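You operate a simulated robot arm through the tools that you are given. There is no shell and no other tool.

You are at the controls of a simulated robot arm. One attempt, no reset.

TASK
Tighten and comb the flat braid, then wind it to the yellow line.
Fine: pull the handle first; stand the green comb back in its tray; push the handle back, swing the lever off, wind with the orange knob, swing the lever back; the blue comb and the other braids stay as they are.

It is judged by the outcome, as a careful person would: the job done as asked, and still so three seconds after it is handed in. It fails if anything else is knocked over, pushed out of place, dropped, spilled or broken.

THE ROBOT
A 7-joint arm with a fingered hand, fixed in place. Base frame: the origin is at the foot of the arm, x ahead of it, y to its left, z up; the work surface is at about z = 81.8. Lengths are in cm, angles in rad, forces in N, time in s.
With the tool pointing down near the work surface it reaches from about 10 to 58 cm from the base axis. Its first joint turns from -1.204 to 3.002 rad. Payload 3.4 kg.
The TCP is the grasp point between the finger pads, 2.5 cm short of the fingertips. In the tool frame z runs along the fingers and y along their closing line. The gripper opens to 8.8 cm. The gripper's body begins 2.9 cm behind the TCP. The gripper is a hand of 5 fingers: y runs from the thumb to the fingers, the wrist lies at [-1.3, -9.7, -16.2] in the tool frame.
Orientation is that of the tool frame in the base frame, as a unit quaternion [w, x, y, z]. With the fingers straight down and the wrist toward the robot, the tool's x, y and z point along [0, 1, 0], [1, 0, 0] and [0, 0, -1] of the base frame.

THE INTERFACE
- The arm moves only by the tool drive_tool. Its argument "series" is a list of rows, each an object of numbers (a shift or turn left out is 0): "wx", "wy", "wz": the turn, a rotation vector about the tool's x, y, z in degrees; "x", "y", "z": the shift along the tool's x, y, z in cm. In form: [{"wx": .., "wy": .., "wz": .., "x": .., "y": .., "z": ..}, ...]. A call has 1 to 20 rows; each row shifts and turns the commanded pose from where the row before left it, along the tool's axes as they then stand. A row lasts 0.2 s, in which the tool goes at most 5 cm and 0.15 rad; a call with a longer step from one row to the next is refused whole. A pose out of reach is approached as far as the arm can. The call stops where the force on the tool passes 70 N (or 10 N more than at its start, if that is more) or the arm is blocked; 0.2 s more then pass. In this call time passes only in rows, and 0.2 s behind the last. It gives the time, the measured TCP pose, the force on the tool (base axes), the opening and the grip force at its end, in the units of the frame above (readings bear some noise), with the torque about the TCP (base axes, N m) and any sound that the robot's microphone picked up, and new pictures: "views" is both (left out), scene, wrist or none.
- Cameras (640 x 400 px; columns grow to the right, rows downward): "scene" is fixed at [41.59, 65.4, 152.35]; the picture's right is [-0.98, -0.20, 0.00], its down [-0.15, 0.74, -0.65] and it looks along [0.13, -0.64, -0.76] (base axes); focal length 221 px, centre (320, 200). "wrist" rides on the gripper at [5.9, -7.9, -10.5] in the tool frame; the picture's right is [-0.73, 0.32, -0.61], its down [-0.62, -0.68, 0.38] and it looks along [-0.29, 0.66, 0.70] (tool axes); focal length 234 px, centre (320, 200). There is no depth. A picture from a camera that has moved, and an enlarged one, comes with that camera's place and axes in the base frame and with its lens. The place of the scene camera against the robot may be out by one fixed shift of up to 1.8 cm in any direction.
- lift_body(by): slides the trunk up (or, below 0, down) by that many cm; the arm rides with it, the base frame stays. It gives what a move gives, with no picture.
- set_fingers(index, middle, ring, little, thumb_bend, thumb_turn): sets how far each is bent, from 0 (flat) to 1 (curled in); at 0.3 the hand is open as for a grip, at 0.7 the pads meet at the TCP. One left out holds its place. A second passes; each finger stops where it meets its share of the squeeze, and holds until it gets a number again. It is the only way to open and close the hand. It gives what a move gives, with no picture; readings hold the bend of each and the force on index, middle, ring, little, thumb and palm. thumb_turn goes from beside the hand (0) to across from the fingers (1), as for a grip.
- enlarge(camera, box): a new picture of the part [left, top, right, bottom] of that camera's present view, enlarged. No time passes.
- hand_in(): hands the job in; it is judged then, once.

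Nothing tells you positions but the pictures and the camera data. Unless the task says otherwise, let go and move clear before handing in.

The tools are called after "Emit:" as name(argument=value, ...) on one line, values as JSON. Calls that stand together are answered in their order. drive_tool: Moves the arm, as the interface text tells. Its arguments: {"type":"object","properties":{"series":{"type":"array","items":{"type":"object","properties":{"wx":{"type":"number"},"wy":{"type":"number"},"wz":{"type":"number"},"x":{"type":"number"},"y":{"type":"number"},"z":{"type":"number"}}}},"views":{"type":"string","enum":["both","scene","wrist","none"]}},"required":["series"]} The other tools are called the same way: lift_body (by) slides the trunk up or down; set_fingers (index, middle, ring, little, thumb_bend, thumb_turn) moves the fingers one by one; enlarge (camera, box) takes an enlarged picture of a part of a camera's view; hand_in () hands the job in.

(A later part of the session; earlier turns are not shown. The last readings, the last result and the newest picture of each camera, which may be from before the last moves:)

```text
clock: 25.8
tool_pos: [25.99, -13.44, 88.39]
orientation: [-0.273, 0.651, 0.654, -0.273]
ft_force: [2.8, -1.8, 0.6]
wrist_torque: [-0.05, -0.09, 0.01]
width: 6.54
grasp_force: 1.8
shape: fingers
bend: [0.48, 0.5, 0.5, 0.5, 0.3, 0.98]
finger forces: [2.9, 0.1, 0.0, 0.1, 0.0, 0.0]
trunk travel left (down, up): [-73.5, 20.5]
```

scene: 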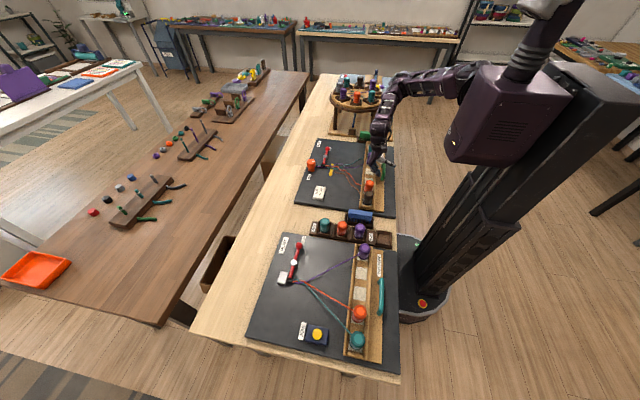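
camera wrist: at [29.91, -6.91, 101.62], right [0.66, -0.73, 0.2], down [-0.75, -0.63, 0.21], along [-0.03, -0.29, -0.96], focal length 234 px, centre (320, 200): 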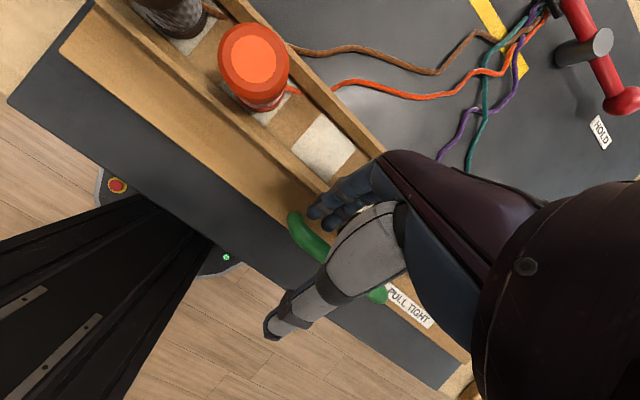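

Emit:
drive_tool(series=[{"y": -0.35, "z": 0.35}, {"y": -0.35, "z": 0.35}], views="both")

Emit:
enlarge(camera="wrist", box=[220, 120, 420, 270])

Emit:
enlarge(camera="scene", box=[290, 125, 410, 215])

```text
clock: 26.4
tool_pos: [25.06, -13.35, 88.31]
orientation: [-0.273, 0.651, 0.654, -0.272]
ft_force: [2.0, -1.8, -0.2]
wrist_torque: [-0.05, -0.07, -0.03]
width: 6.56
grasp_force: 1.5
shape: fingers
bend: [0.48, 0.5, 0.5, 0.5, 0.3, 0.98]
finger forces: [2.4, 0.1, 0.0, 0.1, 0.1, 0.0]
trunk travel left (down, up): [-73.5, 20.5]
camera wrist: at [26.97, -7.57, 101.33], right [0.66, -0.73, 0.19], down [-0.75, -0.63, 0.21], along [-0.03, -0.29, -0.96], focal length 234 px, centre (320, 200)
```

scene: 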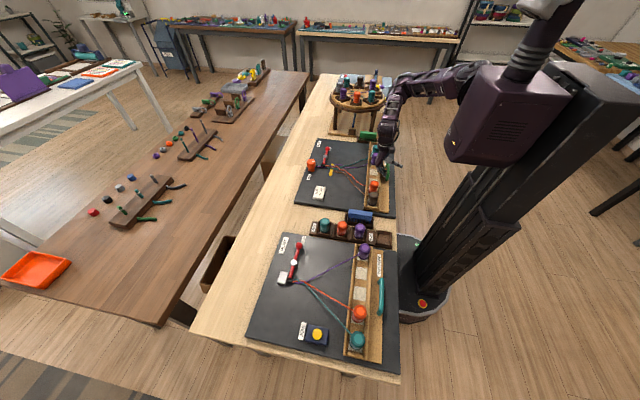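
wrist: 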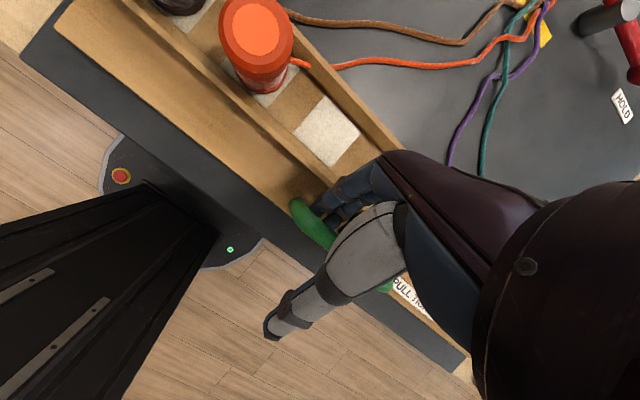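

```text
2.67 times, centred on (320, 195) of wrist
camera zoom: at [26.97, -7.57, 101.33], right [0.66, -0.73, 0.19], down [-0.75, -0.63, 0.21], along [-0.03, -0.29, -0.96], focal length 624 px, centre (320, 213)
```

zoom: 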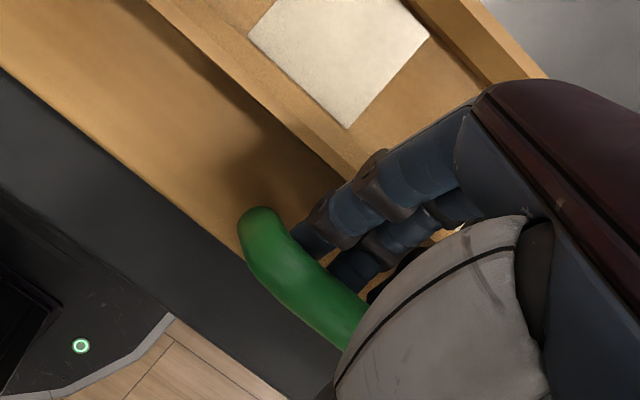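

```text
4.44 times, centred on (350, 170) of scene
camera zoom: at [41.59, 65.4, 152.35], right [-0.98, -0.2, 0.0], down [-0.15, 0.74, -0.65], along [0.13, -0.64, -0.76], focal length 980 px, centre (187, 333)
```

zoom: 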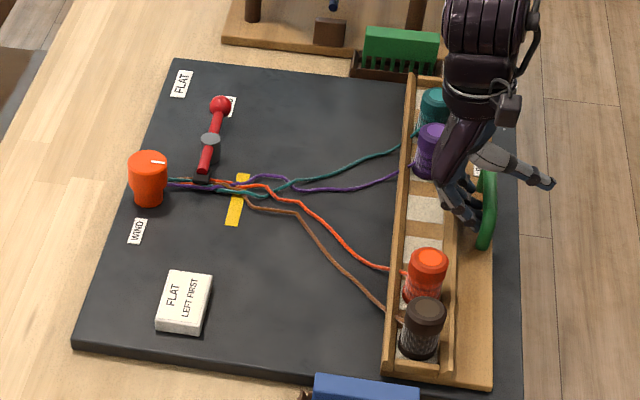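

The carriage slides smoothly with the pull and the strands are straightening. I'll keep pulling in small steps until it is tight.

Emit:
drive_tool(series=[{"y": -0.35, "z": 0.35}, {"y": -0.35, "z": 0.35}, {"y": -0.35, "z": 0.35}], views="none")

Emit:
drive_tool(series=[{"y": -0.35, "z": 0.35}, {"y": -0.35, "z": 0.35}], views="scene")

Emit:
enlarge(camera="scene", box=[290, 125, 410, 215])

```text
clock: 27.2
tool_pos: [23.48, -13.31, 88.44]
orientation: [-0.274, 0.652, 0.653, -0.272]
ft_force: [1.7, -0.9, 0.7]
wrist_torque: [-0.03, -0.09, 0.03]
width: 6.61
grasp_force: 1.0
shape: fingers
bend: [0.47, 0.5, 0.5, 0.5, 0.3, 0.98]
finger forces: [3.0, 0.0, 0.1, 0.0, 0.0, 0.1]
trunk travel left (down, up): [-73.5, 20.5]
```

```text
clock: 27.8
tool_pos: [22.55, -13.29, 88.27]
orientation: [-0.273, 0.651, 0.653, -0.273]
ft_force: [2.1, -1.2, -0.3]
wrist_torque: [-0.06, -0.08, -0.02]
width: 6.48
grasp_force: 1.0
shape: fingers
bend: [0.48, 0.5, 0.5, 0.5, 0.3, 0.98]
finger forces: [1.8, 0.0, 0.0, 0.0, 0.1, 0.0]
trunk travel left (down, up): [-73.5, 20.5]
```

scene: 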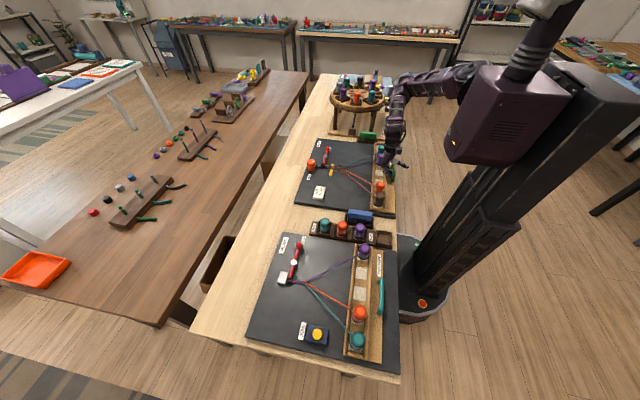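

```text
4.44 times, centred on (350, 170) of scene
camera zoom: at [41.59, 65.4, 152.35], right [-0.98, -0.2, 0.0], down [-0.15, 0.74, -0.65], along [0.13, -0.64, -0.76], focal length 980 px, centre (187, 333)
```

zoom: 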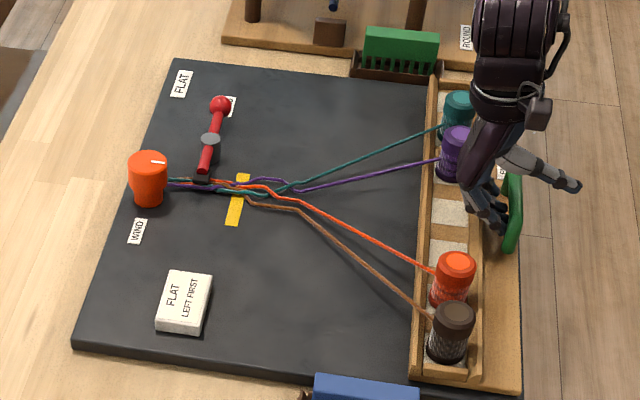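

Emit:
drive_tool(series=[{"y": -0.3, "z": 0.3}, {"y": -0.3, "z": 0.3}], views="scene")

Emit:
enlarge(camera="scene", box=[290, 125, 410, 215])

```text
clock: 28.4
tool_pos: [21.82, -13.36, 88.24]
orientation: [-0.272, 0.651, 0.654, -0.272]
ft_force: [7.0, -5.3, 1.9]
wrist_torque: [-0.16, -0.29, -0.1]
width: 6.86
grasp_force: 3.4
shape: fingers
bend: [0.45, 0.5, 0.5, 0.5, 0.3, 0.98]
finger forces: [7.4, 0.0, 0.0, 0.0, 0.1, 0.0]
trunk travel left (down, up): [-73.5, 20.5]
```

scene: 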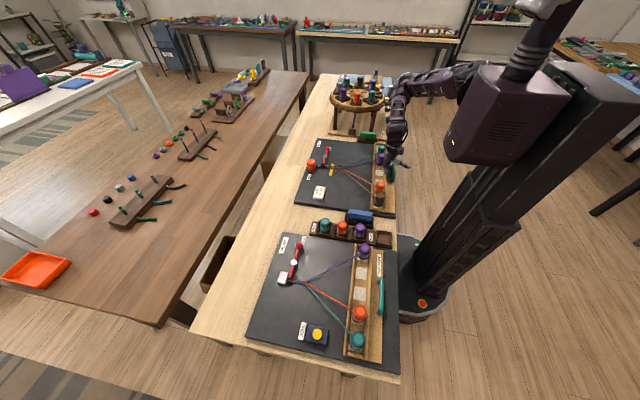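

```text
4.44 times, centred on (350, 170) of scene
camera zoom: at [41.59, 65.4, 152.35], right [-0.98, -0.2, 0.0], down [-0.15, 0.74, -0.65], along [0.13, -0.64, -0.76], focal length 980 px, centre (187, 333)
```

zoom: 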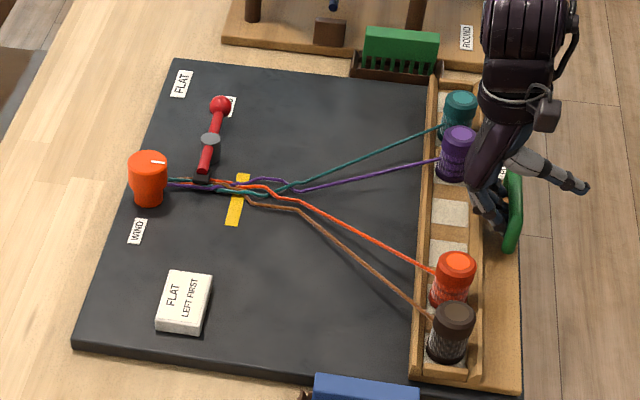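

Emit:
drive_tool(series=[{"y": -0.25, "z": 0.25}], views="scene")

Emit:
enlarge(camera="scene", box=[290, 125, 410, 215])

```text
clock: 28.8
tool_pos: [21.32, -13.47, 88.21]
orientation: [-0.274, 0.651, 0.653, -0.272]
ft_force: [6.8, -5.5, 1.1]
wrist_torque: [-0.22, -0.23, -0.01]
width: 6.95
grasp_force: 4.0
shape: fingers
bend: [0.44, 0.5, 0.5, 0.49, 0.3, 0.98]
finger forces: [6.9, 0.1, 0.0, 1.3, 0.0, 0.1]
trunk travel left (down, up): [-73.5, 20.5]
```

scene: 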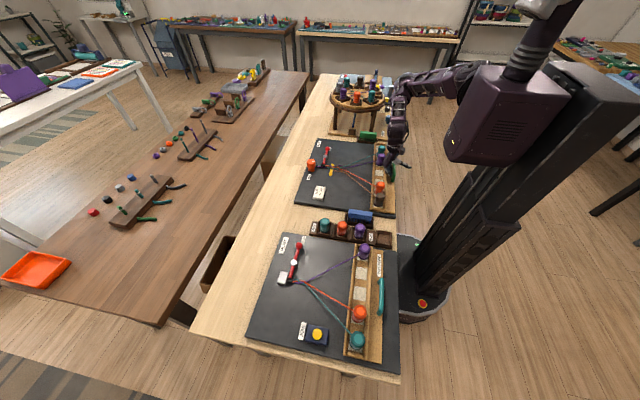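

```text
4.44 times, centred on (350, 170) of scene
camera zoom: at [41.59, 65.4, 152.35], right [-0.98, -0.2, 0.0], down [-0.15, 0.74, -0.65], along [0.13, -0.64, -0.76], focal length 980 px, centre (187, 333)
```

zoom: 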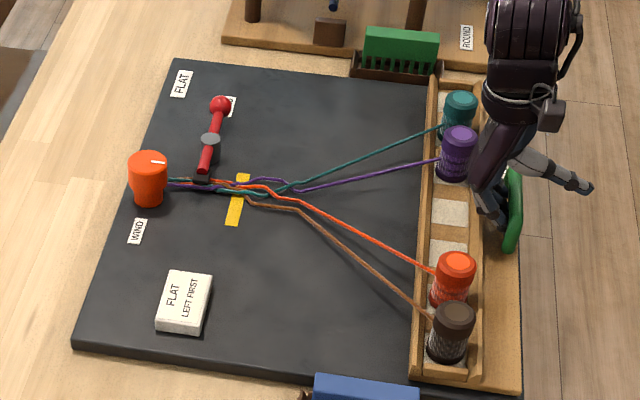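

The carriage is now at its stop with strands straight and no further movement, so it is tight. I'll ease off forward slightly and lift the hand straight up clear of the bar.

Emit:
drive_tool(series=[{"y": 0.35, "z": -0.35}, {"y": 0.35, "z": -0.35}, {"y": -0.5, "z": -0.5}, {"y": -0.8, "z": -0.8}, {"y": -1.0, "z": -1.0}, {"y": -1.4, "z": -1.4}, {"y": -1.4, "z": -1.4}], views="both")

Emit:
enlarge(camera="scene", box=[290, 125, 410, 215])

```text
clock: 30.4
tool_pos: [22.79, -13.45, 95.22]
orientation: [-0.274, 0.65, 0.653, -0.274]
ft_force: [0.0, -0.5, 0.6]
wrist_torque: [-0.02, 0.03, -0.02]
width: 6.34
grasp_force: 0.0
shape: fingers
bend: [0.5, 0.5, 0.5, 0.5, 0.3, 0.98]
finger forces: [0.0, 0.0, 0.1, 0.0, 0.0, 0.1]
out of reach, approached as far as the arm can: row 7
trunk travel left (down, up): [-73.5, 20.5]
camera wrist: at [24.87, -7.49, 108.28], right [0.66, -0.72, 0.19], down [-0.75, -0.63, 0.22], along [-0.04, -0.29, -0.96], focal length 234 px, centre (320, 200)
```

scene: 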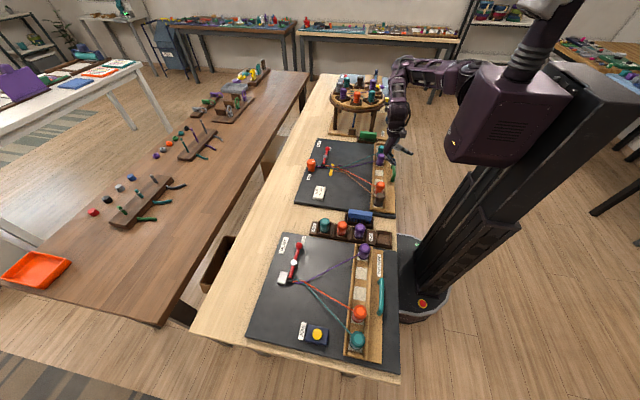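
wrist: 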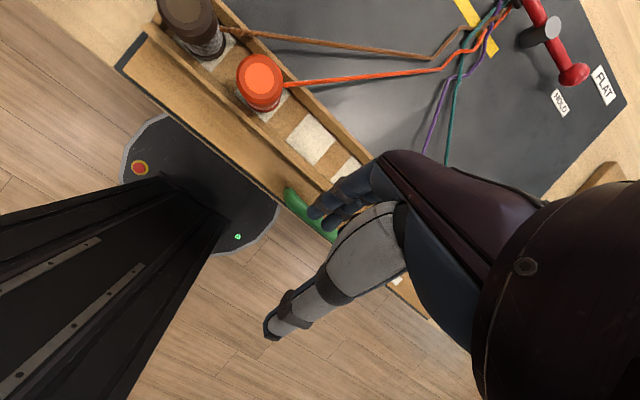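

```text
4.44 times, centred on (350, 170) of scene
camera zoom: at [41.59, 65.4, 152.35], right [-0.98, -0.2, 0.0], down [-0.15, 0.74, -0.65], along [0.13, -0.64, -0.76], focal length 980 px, centre (187, 333)
```

zoom: 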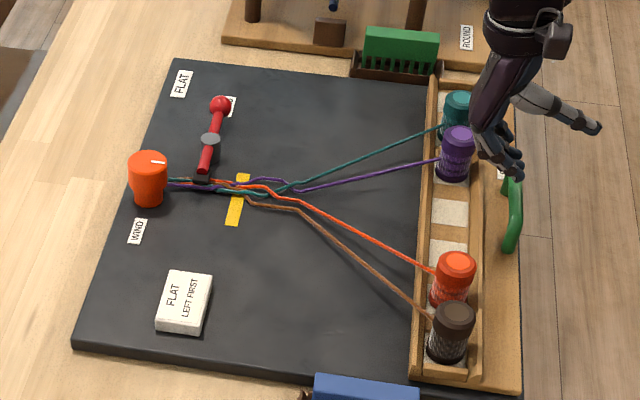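

The pull held: strands are straight and the carriage stays put. Next I'll bring the hand upright again and move outward and to the right, toward the green comb at about (35, −43.5), turning it so the fingers will close across the comb.

Emit:
drive_tool(series=[{"wx": -7.5, "x": -2, "y": 1.41, "z": -2.83}, {"wx": -7.5, "x": -2, "y": 1.77, "z": -2.62}, {"wx": -7.5, "x": -2, "y": 2.1, "z": -2.37}, {"wx": -7.5, "x": -2, "y": 2.39, "z": -2.07}, {"wx": -7.5, "x": -2, "y": 2.64, "z": -1.74}, {"wx": -7.5, "x": -2, "y": 2.84, "z": -1.38}], views="none")

Emit:
drive_tool(series=[{"wz": 7.5}, {"wz": 7.5}, {"wz": 7.5}, {"wz": 7.5}, {"wz": 7.5}, {"wz": 7.5}], views="both")

```text
clock: 31.8
tool_pos: [41.07, -25.25, 101.24]
orientation: [-0.003, 0.706, 0.708, -0.002]
ft_force: [0.1, -0.9, -0.1]
wrist_torque: [-0.02, -0.01, 0.0]
width: 6.31
grasp_force: 0.0
shape: fingers
bend: [0.5, 0.5, 0.5, 0.5, 0.3, 0.98]
finger forces: [0.0, 0.1, 0.1, 0.0, 0.0, 0.0]
trunk travel left (down, up): [-73.5, 20.5]
```

```text
clock: 33.2
tool_pos: [40.89, -25.23, 101.24]
orientation: [-0.002, 0.924, 0.383, -0.003]
ft_force: [-1.6, -0.5, 0.8]
wrist_torque: [-0.03, 0.04, 0.04]
width: 6.34
grasp_force: 0.0
shape: fingers
bend: [0.5, 0.5, 0.5, 0.5, 0.3, 0.98]
finger forces: [0.1, 0.1, 0.0, 0.0, 0.0, 0.0]
trunk travel left (down, up): [-73.5, 20.5]
camera wrist: at [39.67, -15.56, 111.67], right [-0.28, -0.74, 0.61], down [-0.93, 0.04, -0.38], along [0.26, -0.67, -0.7], focal length 234 px, centre (320, 200)
```

scene: 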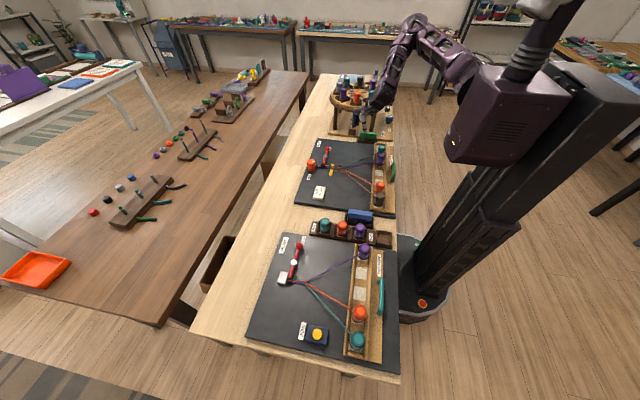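
wrist: 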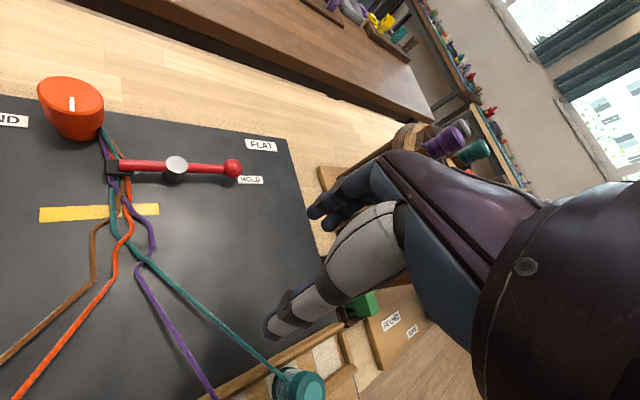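

Emit:
drive_tool(series=[{"wz": 7.5, "z": -0.5}, {"wz": 7.5, "z": -0.5}, {"wz": 7.5, "z": -0.5}, {"wz": 7.5, "z": -0.5}, {"wz": 7.5, "z": -0.5}, {"wz": 7.5, "z": -0.5}], views="both")

```text
clock: 34.6
tool_pos: [41.88, -24.2, 103.69]
orientation: [-0.003, 1.0, 0.0, -0.003]
ft_force: [0.6, -0.1, -0.4]
wrist_torque: [-0.01, -0.01, 0.02]
width: 6.34
grasp_force: 0.0
shape: fingers
bend: [0.5, 0.5, 0.5, 0.5, 0.3, 0.98]
finger forces: [0.0, 0.0, 0.0, 0.1, 0.0, 0.0]
out of reach, approached as far as the arm can: row 3, 4, 5, 6
trunk travel left (down, up): [-73.5, 20.5]
camera wrist: at [47.91, -16.29, 114.2], right [-0.72, -0.33, 0.61], down [-0.63, 0.68, -0.38], along [-0.29, -0.65, -0.7], focal length 234 px, centre (320, 200)
```

scene: 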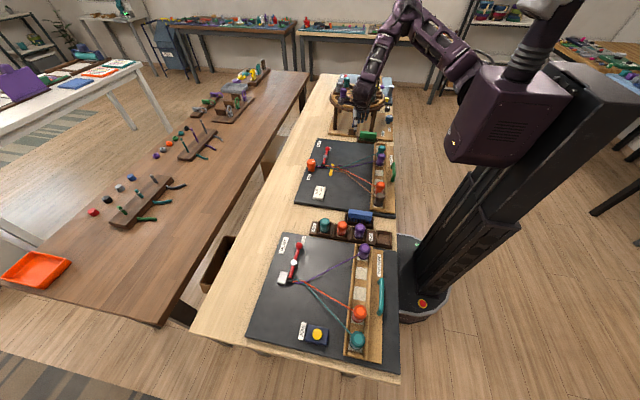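
wrist: 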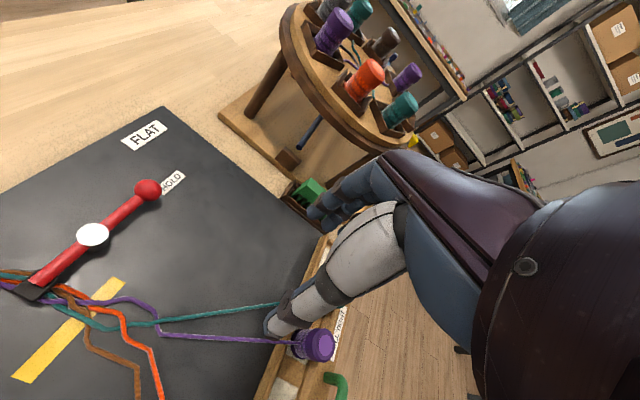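

The fingers now face the comb, which stands in front of the round stand with several centimetres clear of its rim. I'll open the fingers a little and move above the comb.

Emit:
set_fingers(index=0.38, middle=0.38, ring=0.38, little=0.38, thumb_bend=0.35)

Emit:
drive_tool(series=[{"x": -1.3, "y": 3.6}, {"x": -1.3, "y": 3.6}, {"x": -1.3, "y": 3.6}, {"x": -1.3, "y": 3.6}], views="both")

```text
clock: 35.6
tool_pos: [41.84, -24.11, 103.65]
orientation: [-0.003, 1.0, 0.001, -0.003]
ft_force: [-1.3, -0.5, 0.3]
wrist_torque: [0.01, 0.0, 0.02]
width: 7.12
grasp_force: 0.0
shape: fingers
bend: [0.38, 0.38, 0.38, 0.38, 0.35, 0.98]
finger forces: [0.0, 0.1, 0.0, 0.1, 0.0, 0.1]
trunk travel left (down, up): [-73.5, 20.5]
```

```text
clock: 36.6
tool_pos: [43.3, -34.15, 98.42]
orientation: [-0.002, 1.0, 0.001, -0.002]
ft_force: [-1.2, 0.0, 0.2]
wrist_torque: [0.03, 0.03, 0.01]
width: 7.12
grasp_force: 0.1
shape: fingers
bend: [0.38, 0.38, 0.38, 0.38, 0.35, 0.98]
finger forces: [0.0, 0.0, 0.1, 0.1, 0.0, 0.0]
out of reach, approached as far as the arm can: row 1, 2, 3, 4
trunk travel left (down, up): [-73.5, 20.5]
camera wrist: at [49.27, -26.38, 108.94], right [-0.72, -0.33, 0.61], down [-0.63, 0.68, -0.38], along [-0.29, -0.65, -0.7], focal length 234 px, centre (320, 200)
```

scene: 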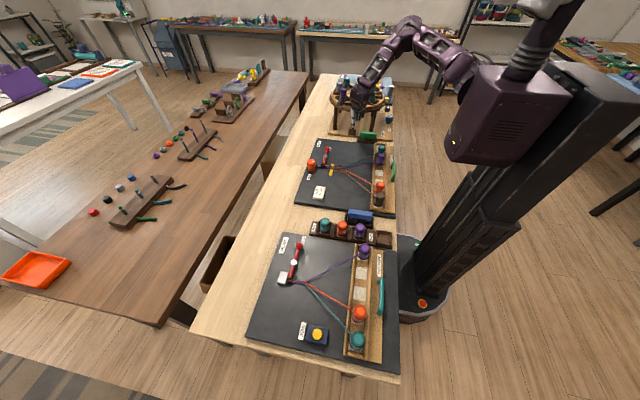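
wrist: 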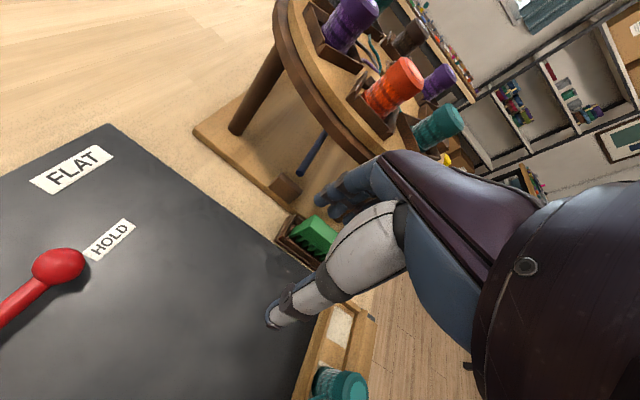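

The forearm is too steep here for the upright hand; a lower trunk should flatten it. I'll lower the trunk in stages while keeping the hand at a safe height.

Emit:
lift_body(by=-6)

Emit:
drive_tool(series=[{"z": -2.5}, {"z": -2.5}, {"z": -2.5}], views="none")

Emit:
lift_body(by=-7)

Emit:
drive_tool(series=[{"z": -2.5}, {"z": -2.5}, {"x": -2, "y": 1}, {"x": -2, "y": 1}], views="both")

```text
clock: 37.6
tool_pos: [43.17, -34.04, 92.42]
orientation: [-0.002, 1.0, 0.001, -0.003]
ft_force: [-0.1, 0.5, -0.6]
wrist_torque: [-0.02, 0.02, -0.01]
width: 7.09
grasp_force: 0.1
shape: fingers
bend: [0.38, 0.38, 0.38, 0.38, 0.35, 0.98]
finger forces: [0.1, 0.0, 0.1, 0.1, 0.0, 0.0]
trunk travel left (down, up): [-67.5, 26.5]
```

```text
clock: 38.4
tool_pos: [47.04, -33.7, 96.88]
orientation: [-0.005, 1.0, 0.002, -0.003]
ft_force: [-0.4, -0.2, -0.6]
wrist_torque: [-0.05, 0.0, 0.0]
width: 7.07
grasp_force: 0.0
shape: fingers
bend: [0.38, 0.38, 0.38, 0.38, 0.35, 0.98]
finger forces: [0.0, 0.0, 0.0, 0.1, 0.0, 0.1]
out of reach, approached as far as the arm can: row 1, 2, 3
trunk travel left (down, up): [-67.5, 26.5]
```

```text
clock: 39.4
tool_pos: [47.11, -33.71, 89.92]
orientation: [-0.004, 1.0, 0.002, -0.003]
ft_force: [0.0, -0.4, 0.3]
wrist_torque: [-0.03, 0.01, 0.01]
width: 7.1
grasp_force: 0.1
shape: fingers
bend: [0.38, 0.38, 0.38, 0.38, 0.35, 0.98]
finger forces: [0.0, 0.0, 0.1, 0.1, 0.0, 0.0]
trunk travel left (down, up): [-60.5, 33.5]
```

```text
clock: 40.4
tool_pos: [47.86, -35.65, 90.8]
orientation: [-0.006, 1.0, 0.003, -0.001]
ft_force: [-0.5, -0.7, -0.3]
wrist_torque: [-0.02, 0.01, 0.0]
width: 7.14
grasp_force: 0.1
shape: fingers
bend: [0.38, 0.38, 0.38, 0.38, 0.35, 0.98]
finger forces: [0.0, 0.0, 0.0, 0.1, 0.0, 0.0]
out of reach, approached as far as the arm can: row 1, 2, 3, 4
trunk travel left (down, up): [-60.5, 33.5]
camera wrist: at [53.76, -27.8, 101.48], right [-0.72, -0.33, 0.61], down [-0.63, 0.68, -0.37], along [-0.29, -0.65, -0.7], focal length 234 px, centre (320, 200)
```

scene: 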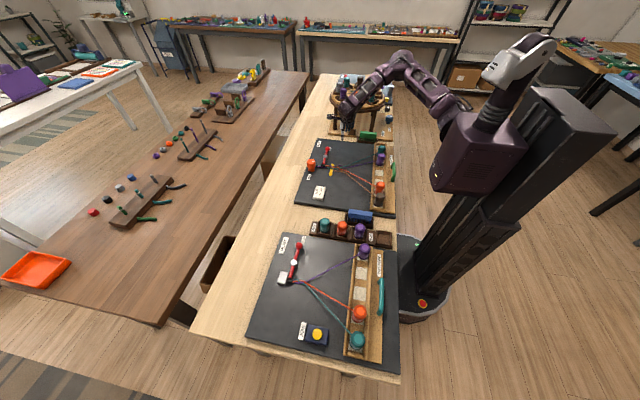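
wrist: 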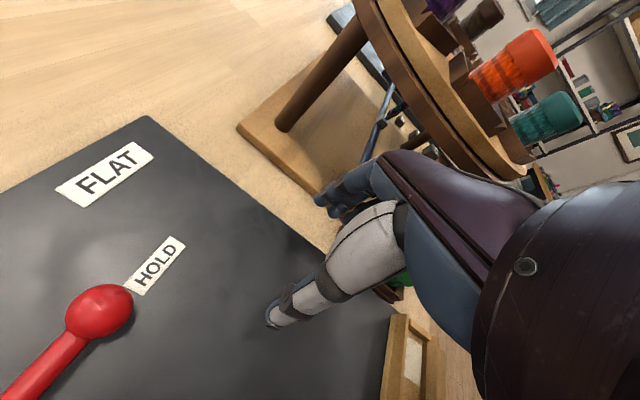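

Pointing the fingers straight to the right at this spot strains the wrist sideways. I'll turn the hand back toward its natural radial direction, move over the comb first, and then test turning it there.

Emit:
drive_tool(series=[{"wz": -7.5, "z": -0.8}, {"wz": -7.5, "z": -0.8}, {"wz": -7.5, "z": -0.8}, {"wz": -7.5, "z": -0.8}, {"wz": -7.5, "z": -0.8}], views="none")

Emit:
drive_tool(series=[{"z": -2}, {"z": -2}, {"z": -2}], views="both")

```text
clock: 41.6
tool_pos: [47.66, -35.65, 94.83]
orientation: [-0.004, 0.946, 0.324, 0.0]
ft_force: [0.5, 1.1, -0.6]
wrist_torque: [-0.01, 0.0, 0.02]
width: 7.16
grasp_force: 0.1
shape: fingers
bend: [0.38, 0.38, 0.38, 0.38, 0.35, 0.98]
finger forces: [0.0, 0.1, 0.0, 0.0, 0.1, 0.0]
trunk travel left (down, up): [-60.5, 33.5]
```

```text
clock: 42.4
tool_pos: [47.6, -35.53, 100.74]
orientation: [-0.005, 0.947, 0.322, -0.002]
ft_force: [-0.1, 0.4, -0.4]
wrist_torque: [-0.01, 0.01, -0.01]
width: 7.12
grasp_force: 0.1
shape: fingers
bend: [0.38, 0.38, 0.38, 0.38, 0.35, 0.98]
finger forces: [0.0, 0.0, 0.1, 0.0, 0.0, 0.0]
trunk travel left (down, up): [-60.5, 33.5]
camera wrist: at [47.63, -25.84, 111.36], right [-0.37, -0.7, 0.6], down [-0.91, 0.16, -0.38], along [0.17, -0.69, -0.7], focal length 234 px, centre (320, 200)
```

scene: 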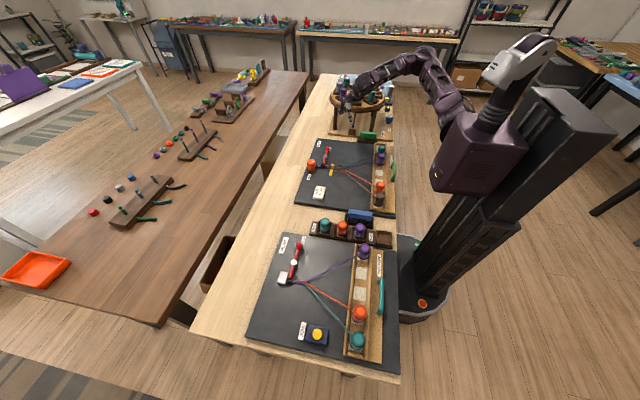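
wrist: 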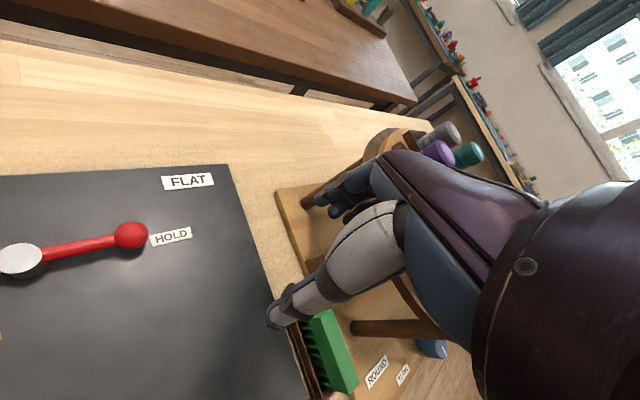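

Emit:
drive_tool(series=[{"x": -3.5, "y": -0.4}, {"x": -3.5, "y": -0.4}, {"x": -3.5, "y": -0.4}, {"x": -3.5, "y": -0.4}], views="none")

Emit:
drive_tool(series=[{"wz": 6}, {"wz": 6}, {"wz": 6}], views="both")

```text
clock: 43.4
tool_pos: [44.33, -41.25, 98.49]
orientation: [-0.005, 0.946, 0.323, -0.001]
ft_force: [0.8, 3.8, 0.8]
wrist_torque: [0.01, -0.03, 0.05]
width: 7.13
grasp_force: 1.6
shape: fingers
bend: [0.38, 0.38, 0.41, 0.38, 0.35, 0.98]
finger forces: [0.1, 0.0, 3.7, 0.0, 0.0, 0.0]
out of reach, approached as far as the arm can: row 1, 2, 3, 4
trunk travel left (down, up): [-60.5, 33.5]
```

```text
clock: 44.2
tool_pos: [46.79, -41.15, 97.5]
orientation: [-0.002, 0.985, 0.172, -0.001]
ft_force: [-5.1, 18.5, 17.0]
wrist_torque: [-0.76, 0.29, -0.37]
width: 7.12
grasp_force: 13.5
shape: fingers
bend: [0.38, 0.43, 0.45, 0.37, 0.35, 0.98]
finger forces: [0.0, 7.1, 7.4, 12.4, 0.0, 0.0]
out of reach, approached as far as the arm can: row 1, 2, 3
trunk travel left (down, up): [-60.5, 33.5]
camera wrist: at [49.73, -31.82, 107.98], right [-0.57, -0.55, 0.61], down [-0.82, 0.43, -0.38], along [-0.05, -0.71, -0.7], focal length 234 px, centre (320, 200)
```

scene: 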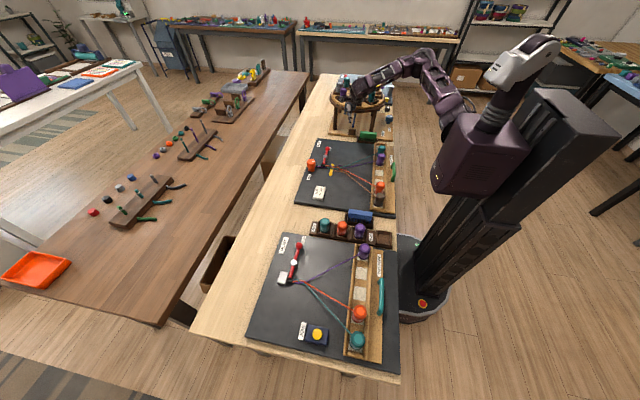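
wrist: 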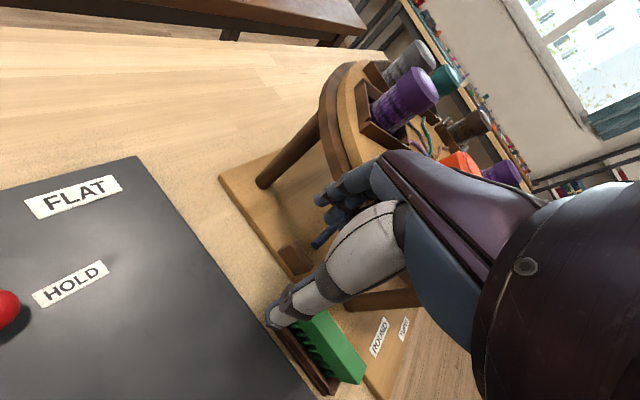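

The hand touched the round stand's rim there, so I back straight off immediately and will check that nothing has moved.

Emit:
drive_tool(series=[{"y": -1.5}, {"y": -2}, {"y": -2.5}], views="both")

Emit:
enlarge(camera="scene", box=[290, 60, 410, 135])

```text
clock: 45.0
tool_pos: [47.02, -36.45, 95.79]
orientation: [-0.005, 0.985, 0.171, -0.003]
ft_force: [0.6, 0.0, -0.3]
wrist_torque: [-0.02, 0.0, 0.01]
width: 7.12
grasp_force: 0.0
shape: fingers
bend: [0.38, 0.38, 0.38, 0.38, 0.35, 0.98]
finger forces: [0.1, 0.0, 0.0, 0.0, 0.1, 0.1]
out of reach, approached as far as the arm can: row 1, 2, 3
trunk travel left (down, up): [-60.5, 33.5]
camera wrist: at [50.03, -27.03, 106.38], right [-0.57, -0.56, 0.61], down [-0.82, 0.44, -0.37], along [-0.06, -0.71, -0.7], focal length 234 px, centre (320, 200)
```

scene: 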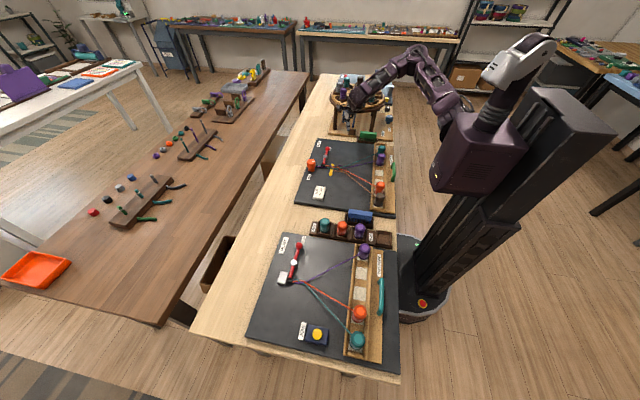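
wrist: 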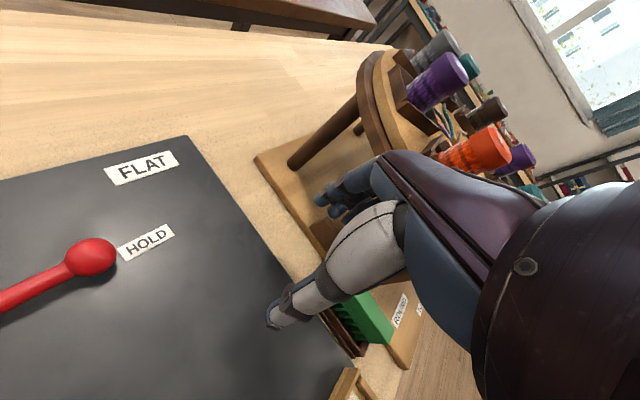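

```text
5.33 times, centred on (350, 98) of scene
camera zoom: at [41.59, 65.4, 152.35], right [-0.98, -0.2, 0.0], down [-0.15, 0.74, -0.65], along [0.13, -0.64, -0.76], focal length 1176 px, centre (160, 747)
```

zoom: 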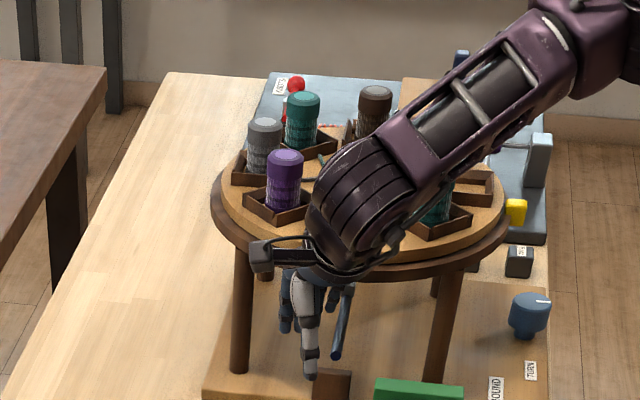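

The stand looks unmoved: its disc, legs and bobbins are at the same pixels as at the start. I'll retreat toward the board, raise the trunk so the forearm comes from steeply above, and approach the comb low with the hand turned fully across it.

Emit:
drive_tool(series=[{"x": -0.2, "y": -2.4, "z": -0.6}, {"x": -0.2, "y": -2.4, "z": -0.6}, {"x": -0.2, "y": -2.4, "z": -0.6}], views="none")

Emit:
lift_body(by=13)

Emit:
drive_tool(series=[{"wz": 5, "z": 2}, {"wz": 5, "z": 2}, {"wz": 5, "z": 2}, {"wz": 5, "z": 2}], views="scene")

```text
clock: 45.8
tool_pos: [46.12, -29.31, 96.7]
orientation: [-0.006, 0.985, 0.172, -0.001]
ft_force: [0.5, -0.1, 0.3]
wrist_torque: [-0.02, 0.01, -0.01]
width: 7.1
grasp_force: 0.1
shape: fingers
bend: [0.38, 0.38, 0.38, 0.38, 0.35, 0.98]
finger forces: [0.1, 0.0, 0.0, 0.1, 0.0, 0.0]
out of reach, approached as far as the arm can: row 1, 2, 3
trunk travel left (down, up): [-60.5, 33.5]
```

```text
clock: 47.4
tool_pos: [46.26, -29.51, 109.66]
orientation: [-0.007, 0.985, 0.172, -0.001]
ft_force: [-0.5, 0.1, -0.2]
wrist_torque: [-0.02, 0.0, 0.0]
width: 7.13
grasp_force: 0.1
shape: fingers
bend: [0.38, 0.38, 0.38, 0.38, 0.35, 0.98]
finger forces: [0.1, 0.0, 0.0, 0.0, 0.1, 0.0]
trunk travel left (down, up): [-73.5, 20.5]
```

```text
clock: 48.4
tool_pos: [46.1, -29.25, 101.55]
orientation: [-0.007, 1.0, -0.003, -0.003]
ft_force: [-0.1, -0.1, -0.2]
wrist_torque: [-0.02, 0.02, 0.0]
width: 7.09
grasp_force: 0.1
shape: fingers
bend: [0.38, 0.38, 0.38, 0.38, 0.35, 0.98]
finger forces: [0.1, 0.1, 0.1, 0.0, 0.0, 0.1]
trunk travel left (down, up): [-73.5, 20.5]
```

scene: 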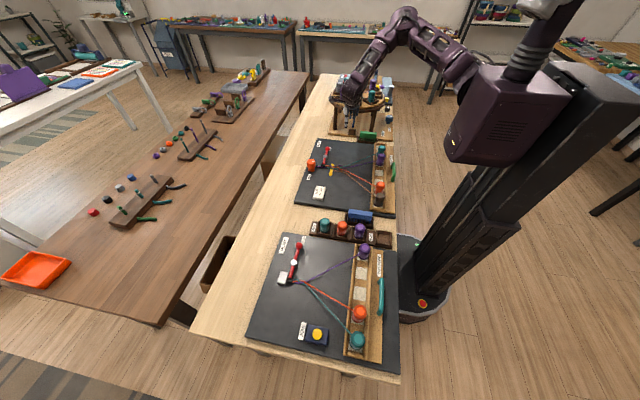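

Emit:
drive_tool(series=[{"wx": 5, "z": 2}, {"wx": 5, "z": 2}, {"x": -2, "z": 1.5}, {"x": -2, "z": 1.5}], views="none")

```text
clock: 49.4
tool_pos: [41.86, -28.45, 94.78]
orientation: [-0.095, 0.996, -0.002, -0.002]
ft_force: [0.1, 0.0, -0.1]
wrist_torque: [0.0, -0.06, 0.02]
width: 7.11
grasp_force: 0.1
shape: fingers
bend: [0.38, 0.38, 0.38, 0.38, 0.35, 0.98]
finger forces: [0.0, 0.0, 0.0, 0.0, 0.0, 0.0]
trunk travel left (down, up): [-73.5, 20.5]
```

Emit:
drive_tool(series=[{"x": -2, "y": 1.2}, {"x": -2, "y": 1.2}, {"x": -1.5, "y": 1.2}], views="both")

Emit:
enlarge(camera="wrist", box=[180, 90, 400, 240])

```text
clock: 50.2
tool_pos: [36.36, -31.99, 94.02]
orientation: [-0.094, 0.996, -0.002, -0.001]
ft_force: [-0.6, 0.0, -0.4]
wrist_torque: [0.0, 0.0, -0.01]
width: 7.12
grasp_force: 0.1
shape: fingers
bend: [0.38, 0.38, 0.38, 0.38, 0.35, 0.98]
finger forces: [0.1, 0.0, 0.0, 0.1, 0.0, 0.0]
trunk travel left (down, up): [-73.5, 20.5]
camera wrist: at [42.52, -26.29, 105.91], right [-0.73, -0.43, 0.54], down [-0.62, 0.74, -0.25], along [-0.29, -0.51, -0.81], focal length 234 px, centre (320, 200)
```

scene: 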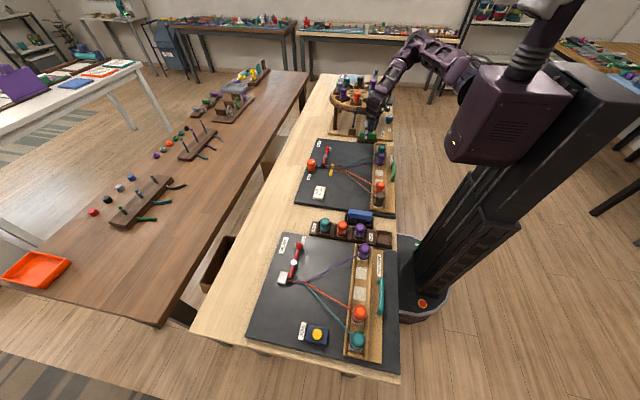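
wrist: 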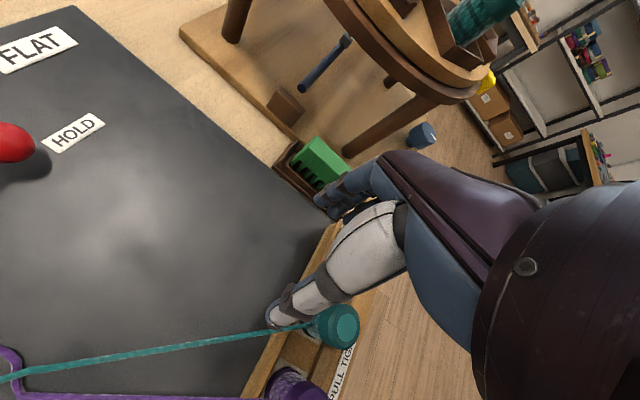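

```text
2.67 times, centred on (290, 165) of wrist
camera zoom: at [42.52, -26.29, 105.91], right [-0.73, -0.43, 0.54], down [-0.62, 0.74, -0.25], along [-0.29, -0.51, -0.81], focal length 624 px, centre (400, 293)
```

zoom: 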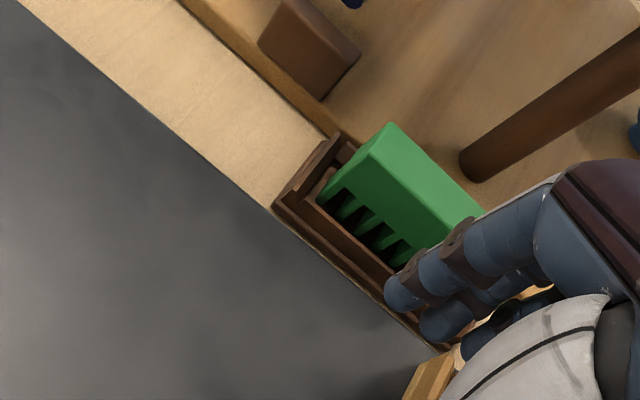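

I now have a clear measurement: the comb spans x≈30.8–39.6, y≈−45 to −42.8, top z≈86.3, with a stand leg at about (34, −50). I'll move above the comb at a safe height, checking as I go.

Emit:
drive_tool(series=[{"x": -0.2, "y": 2.7, "z": -0.26}, {"x": -0.2, "y": 2.7, "z": -0.26}, {"x": -0.2, "y": 2.5, "z": -0.26}], views="both")

Emit:
enlarge(camera="wrist", box=[220, 110, 420, 250])

Emit:
enlarge(camera="scene", box=[330, 80, 420, 160])

```text
clock: 51.0
tool_pos: [36.02, -40.03, 93.6]
orientation: [-0.093, 0.996, -0.001, -0.003]
ft_force: [0.2, -0.3, -0.3]
wrist_torque: [0.0, -0.02, -0.01]
width: 7.14
grasp_force: 0.0
shape: fingers
bend: [0.38, 0.38, 0.38, 0.38, 0.35, 0.98]
finger forces: [0.0, 0.1, 0.1, 0.0, 0.0, 0.0]
trunk travel left (down, up): [-73.5, 20.5]
camera wrist: at [41.98, -34.22, 105.38], right [-0.72, -0.43, 0.54], down [-0.62, 0.74, -0.25], along [-0.3, -0.52, -0.8], focal length 234 px, centre (320, 200)
```

scene: 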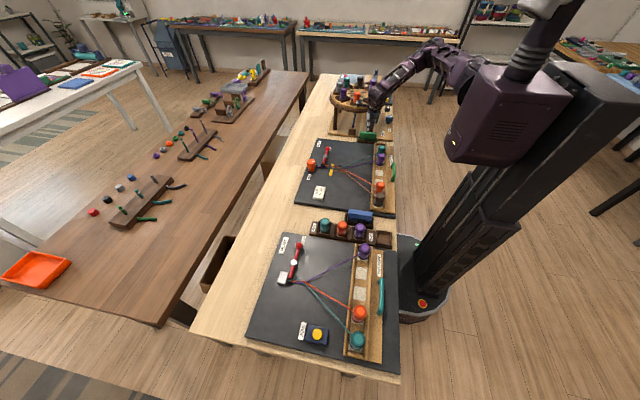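
wrist: 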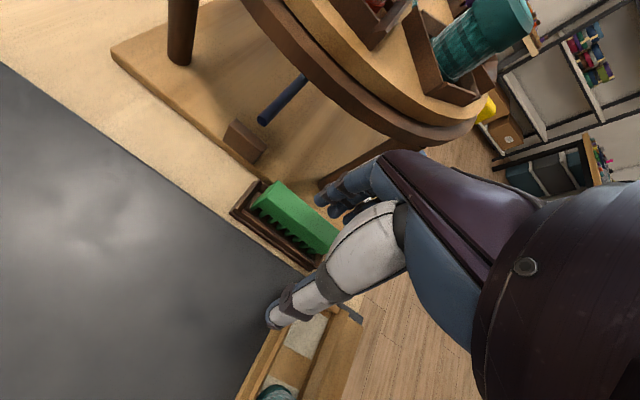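

```text
2.86 times, centred on (320, 180) of wrist
camera zoom: at [41.98, -34.22, 105.38], right [-0.72, -0.43, 0.54], down [-0.62, 0.74, -0.25], along [-0.3, -0.52, -0.8], focal length 669 px, centre (320, 257)
```

zoom: 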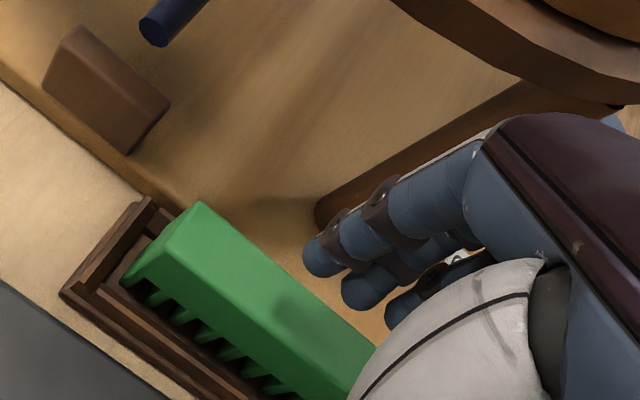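

```text
5.00 times, centred on (375, 120) of scene
camera zoom: at [41.59, 65.4, 152.35], right [-0.98, -0.2, 0.0], down [-0.15, 0.74, -0.65], along [0.13, -0.64, -0.76], focal length 1103 px, centre (45, 600)
```

zoom: 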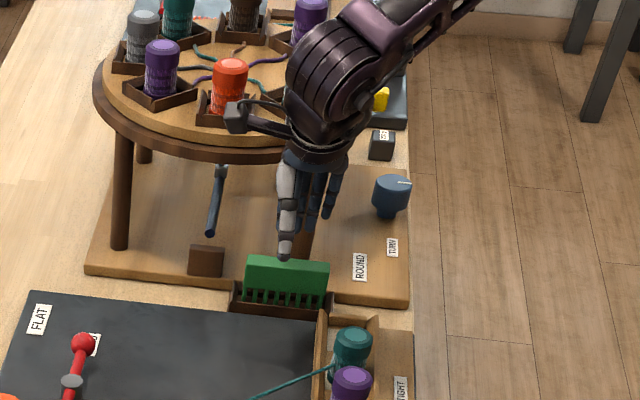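

Emit:
drive_tool(series=[{"x": -0.15, "y": 1.67, "z": -0.32}, {"x": -0.15, "y": 1.67, "z": -0.32}, {"y": 0.28, "z": 1.47}, {"y": 0.28, "z": 1.47}], views="both")

Emit:
enlarge(camera="wrist", box=[220, 110, 420, 250])

Emit:
enlarge(camera="scene", box=[330, 80, 420, 160])

```text
clock: 52.0
tool_pos: [35.33, -43.35, 90.45]
orientation: [-0.093, 0.996, -0.002, -0.003]
ft_force: [-11.2, 11.1, -1.8]
wrist_torque: [-0.48, -0.54, -0.24]
width: 7.11
grasp_force: 7.2
shape: fingers
bend: [0.38, 0.38, 0.38, 0.38, 0.35, 0.98]
finger forces: [0.1, 0.0, 0.0, 0.0, 0.0, 15.5]
trunk travel left (down, up): [-73.5, 20.5]
camera wrist: at [41.56, -37.47, 102.3], right [-0.72, -0.43, 0.54], down [-0.62, 0.74, -0.25], along [-0.3, -0.52, -0.8], focal length 234 px, centre (320, 200)
```

scene: 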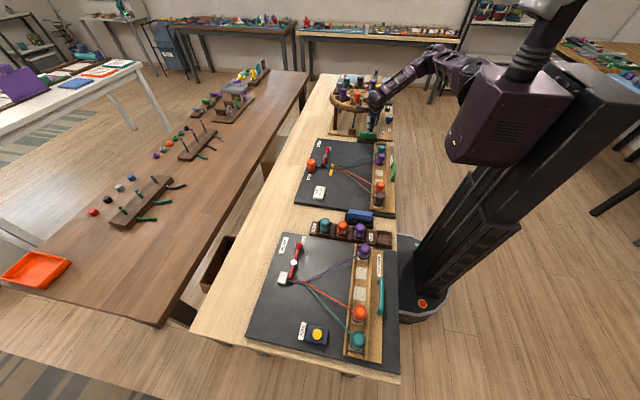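
wrist: 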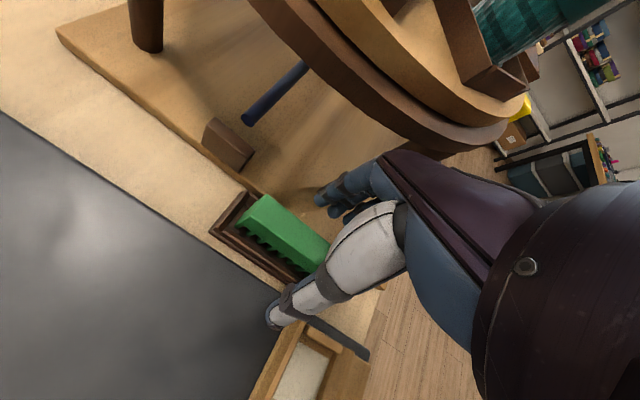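

```text
2.86 times, centred on (320, 180) of wrist
camera zoom: at [41.56, -37.47, 102.3], right [-0.72, -0.43, 0.54], down [-0.62, 0.74, -0.25], along [-0.3, -0.52, -0.8], focal length 669 px, centre (320, 257)
```

zoom: 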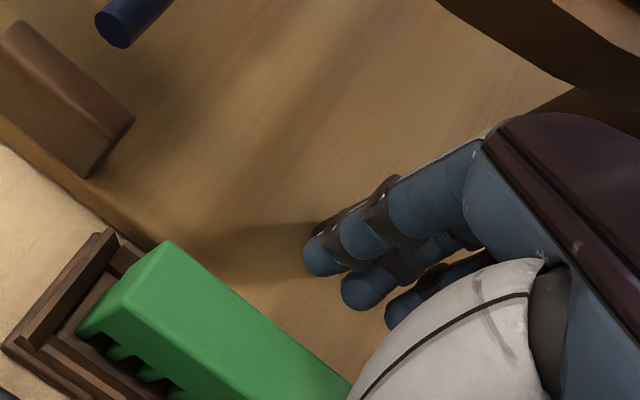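

```text
5.00 times, centred on (375, 120) of scene
camera zoom: at [41.59, 65.4, 152.35], right [-0.98, -0.2, 0.0], down [-0.15, 0.74, -0.65], along [0.13, -0.64, -0.76], focal length 1103 px, centre (45, 600)
```

zoom: 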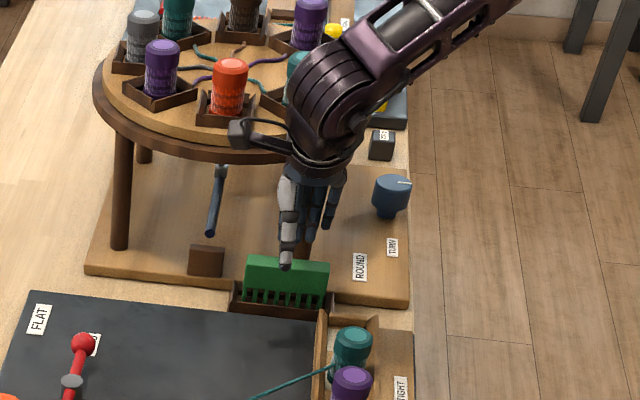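

The back of the palm is touching the disc rim (about 15 N), so I back off at once toward the board.

Emit:
drive_tool(series=[{"x": -0.4, "y": -1.0, "z": 0.2}, {"x": -0.4, "y": -1.0, "z": 0.2}], views="scene")

Emit:
enlarge(camera="scene", box=[290, 60, 410, 135])

```text
clock: 52.6
tool_pos: [34.83, -41.31, 90.47]
orientation: [-0.094, 0.996, -0.001, -0.002]
ft_force: [-1.3, 0.1, 0.6]
wrist_torque: [-0.01, -0.01, -0.01]
width: 7.16
grasp_force: 0.1
shape: fingers
bend: [0.38, 0.38, 0.38, 0.38, 0.35, 0.98]
finger forces: [0.0, 0.0, 0.0, 0.0, 0.0, 0.1]
trunk travel left (down, up): [-73.5, 20.5]
```

scene: 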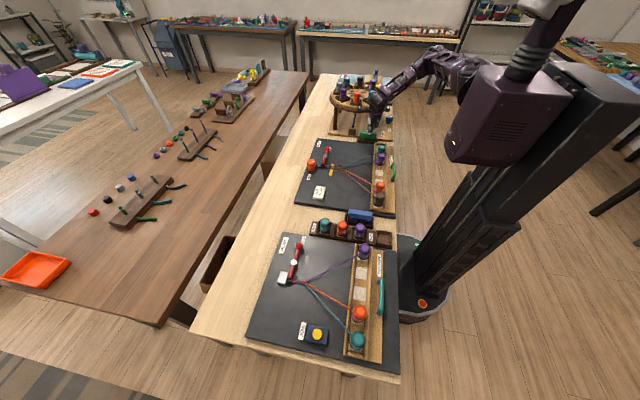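

```text
5.33 times, centred on (350, 98) of scene
camera zoom: at [41.59, 65.4, 152.35], right [-0.98, -0.2, 0.0], down [-0.15, 0.74, -0.65], along [0.13, -0.64, -0.76], focal length 1176 px, centre (160, 747)
```

zoom: 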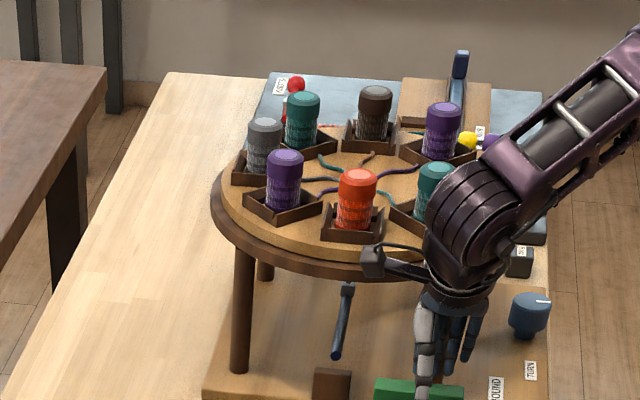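

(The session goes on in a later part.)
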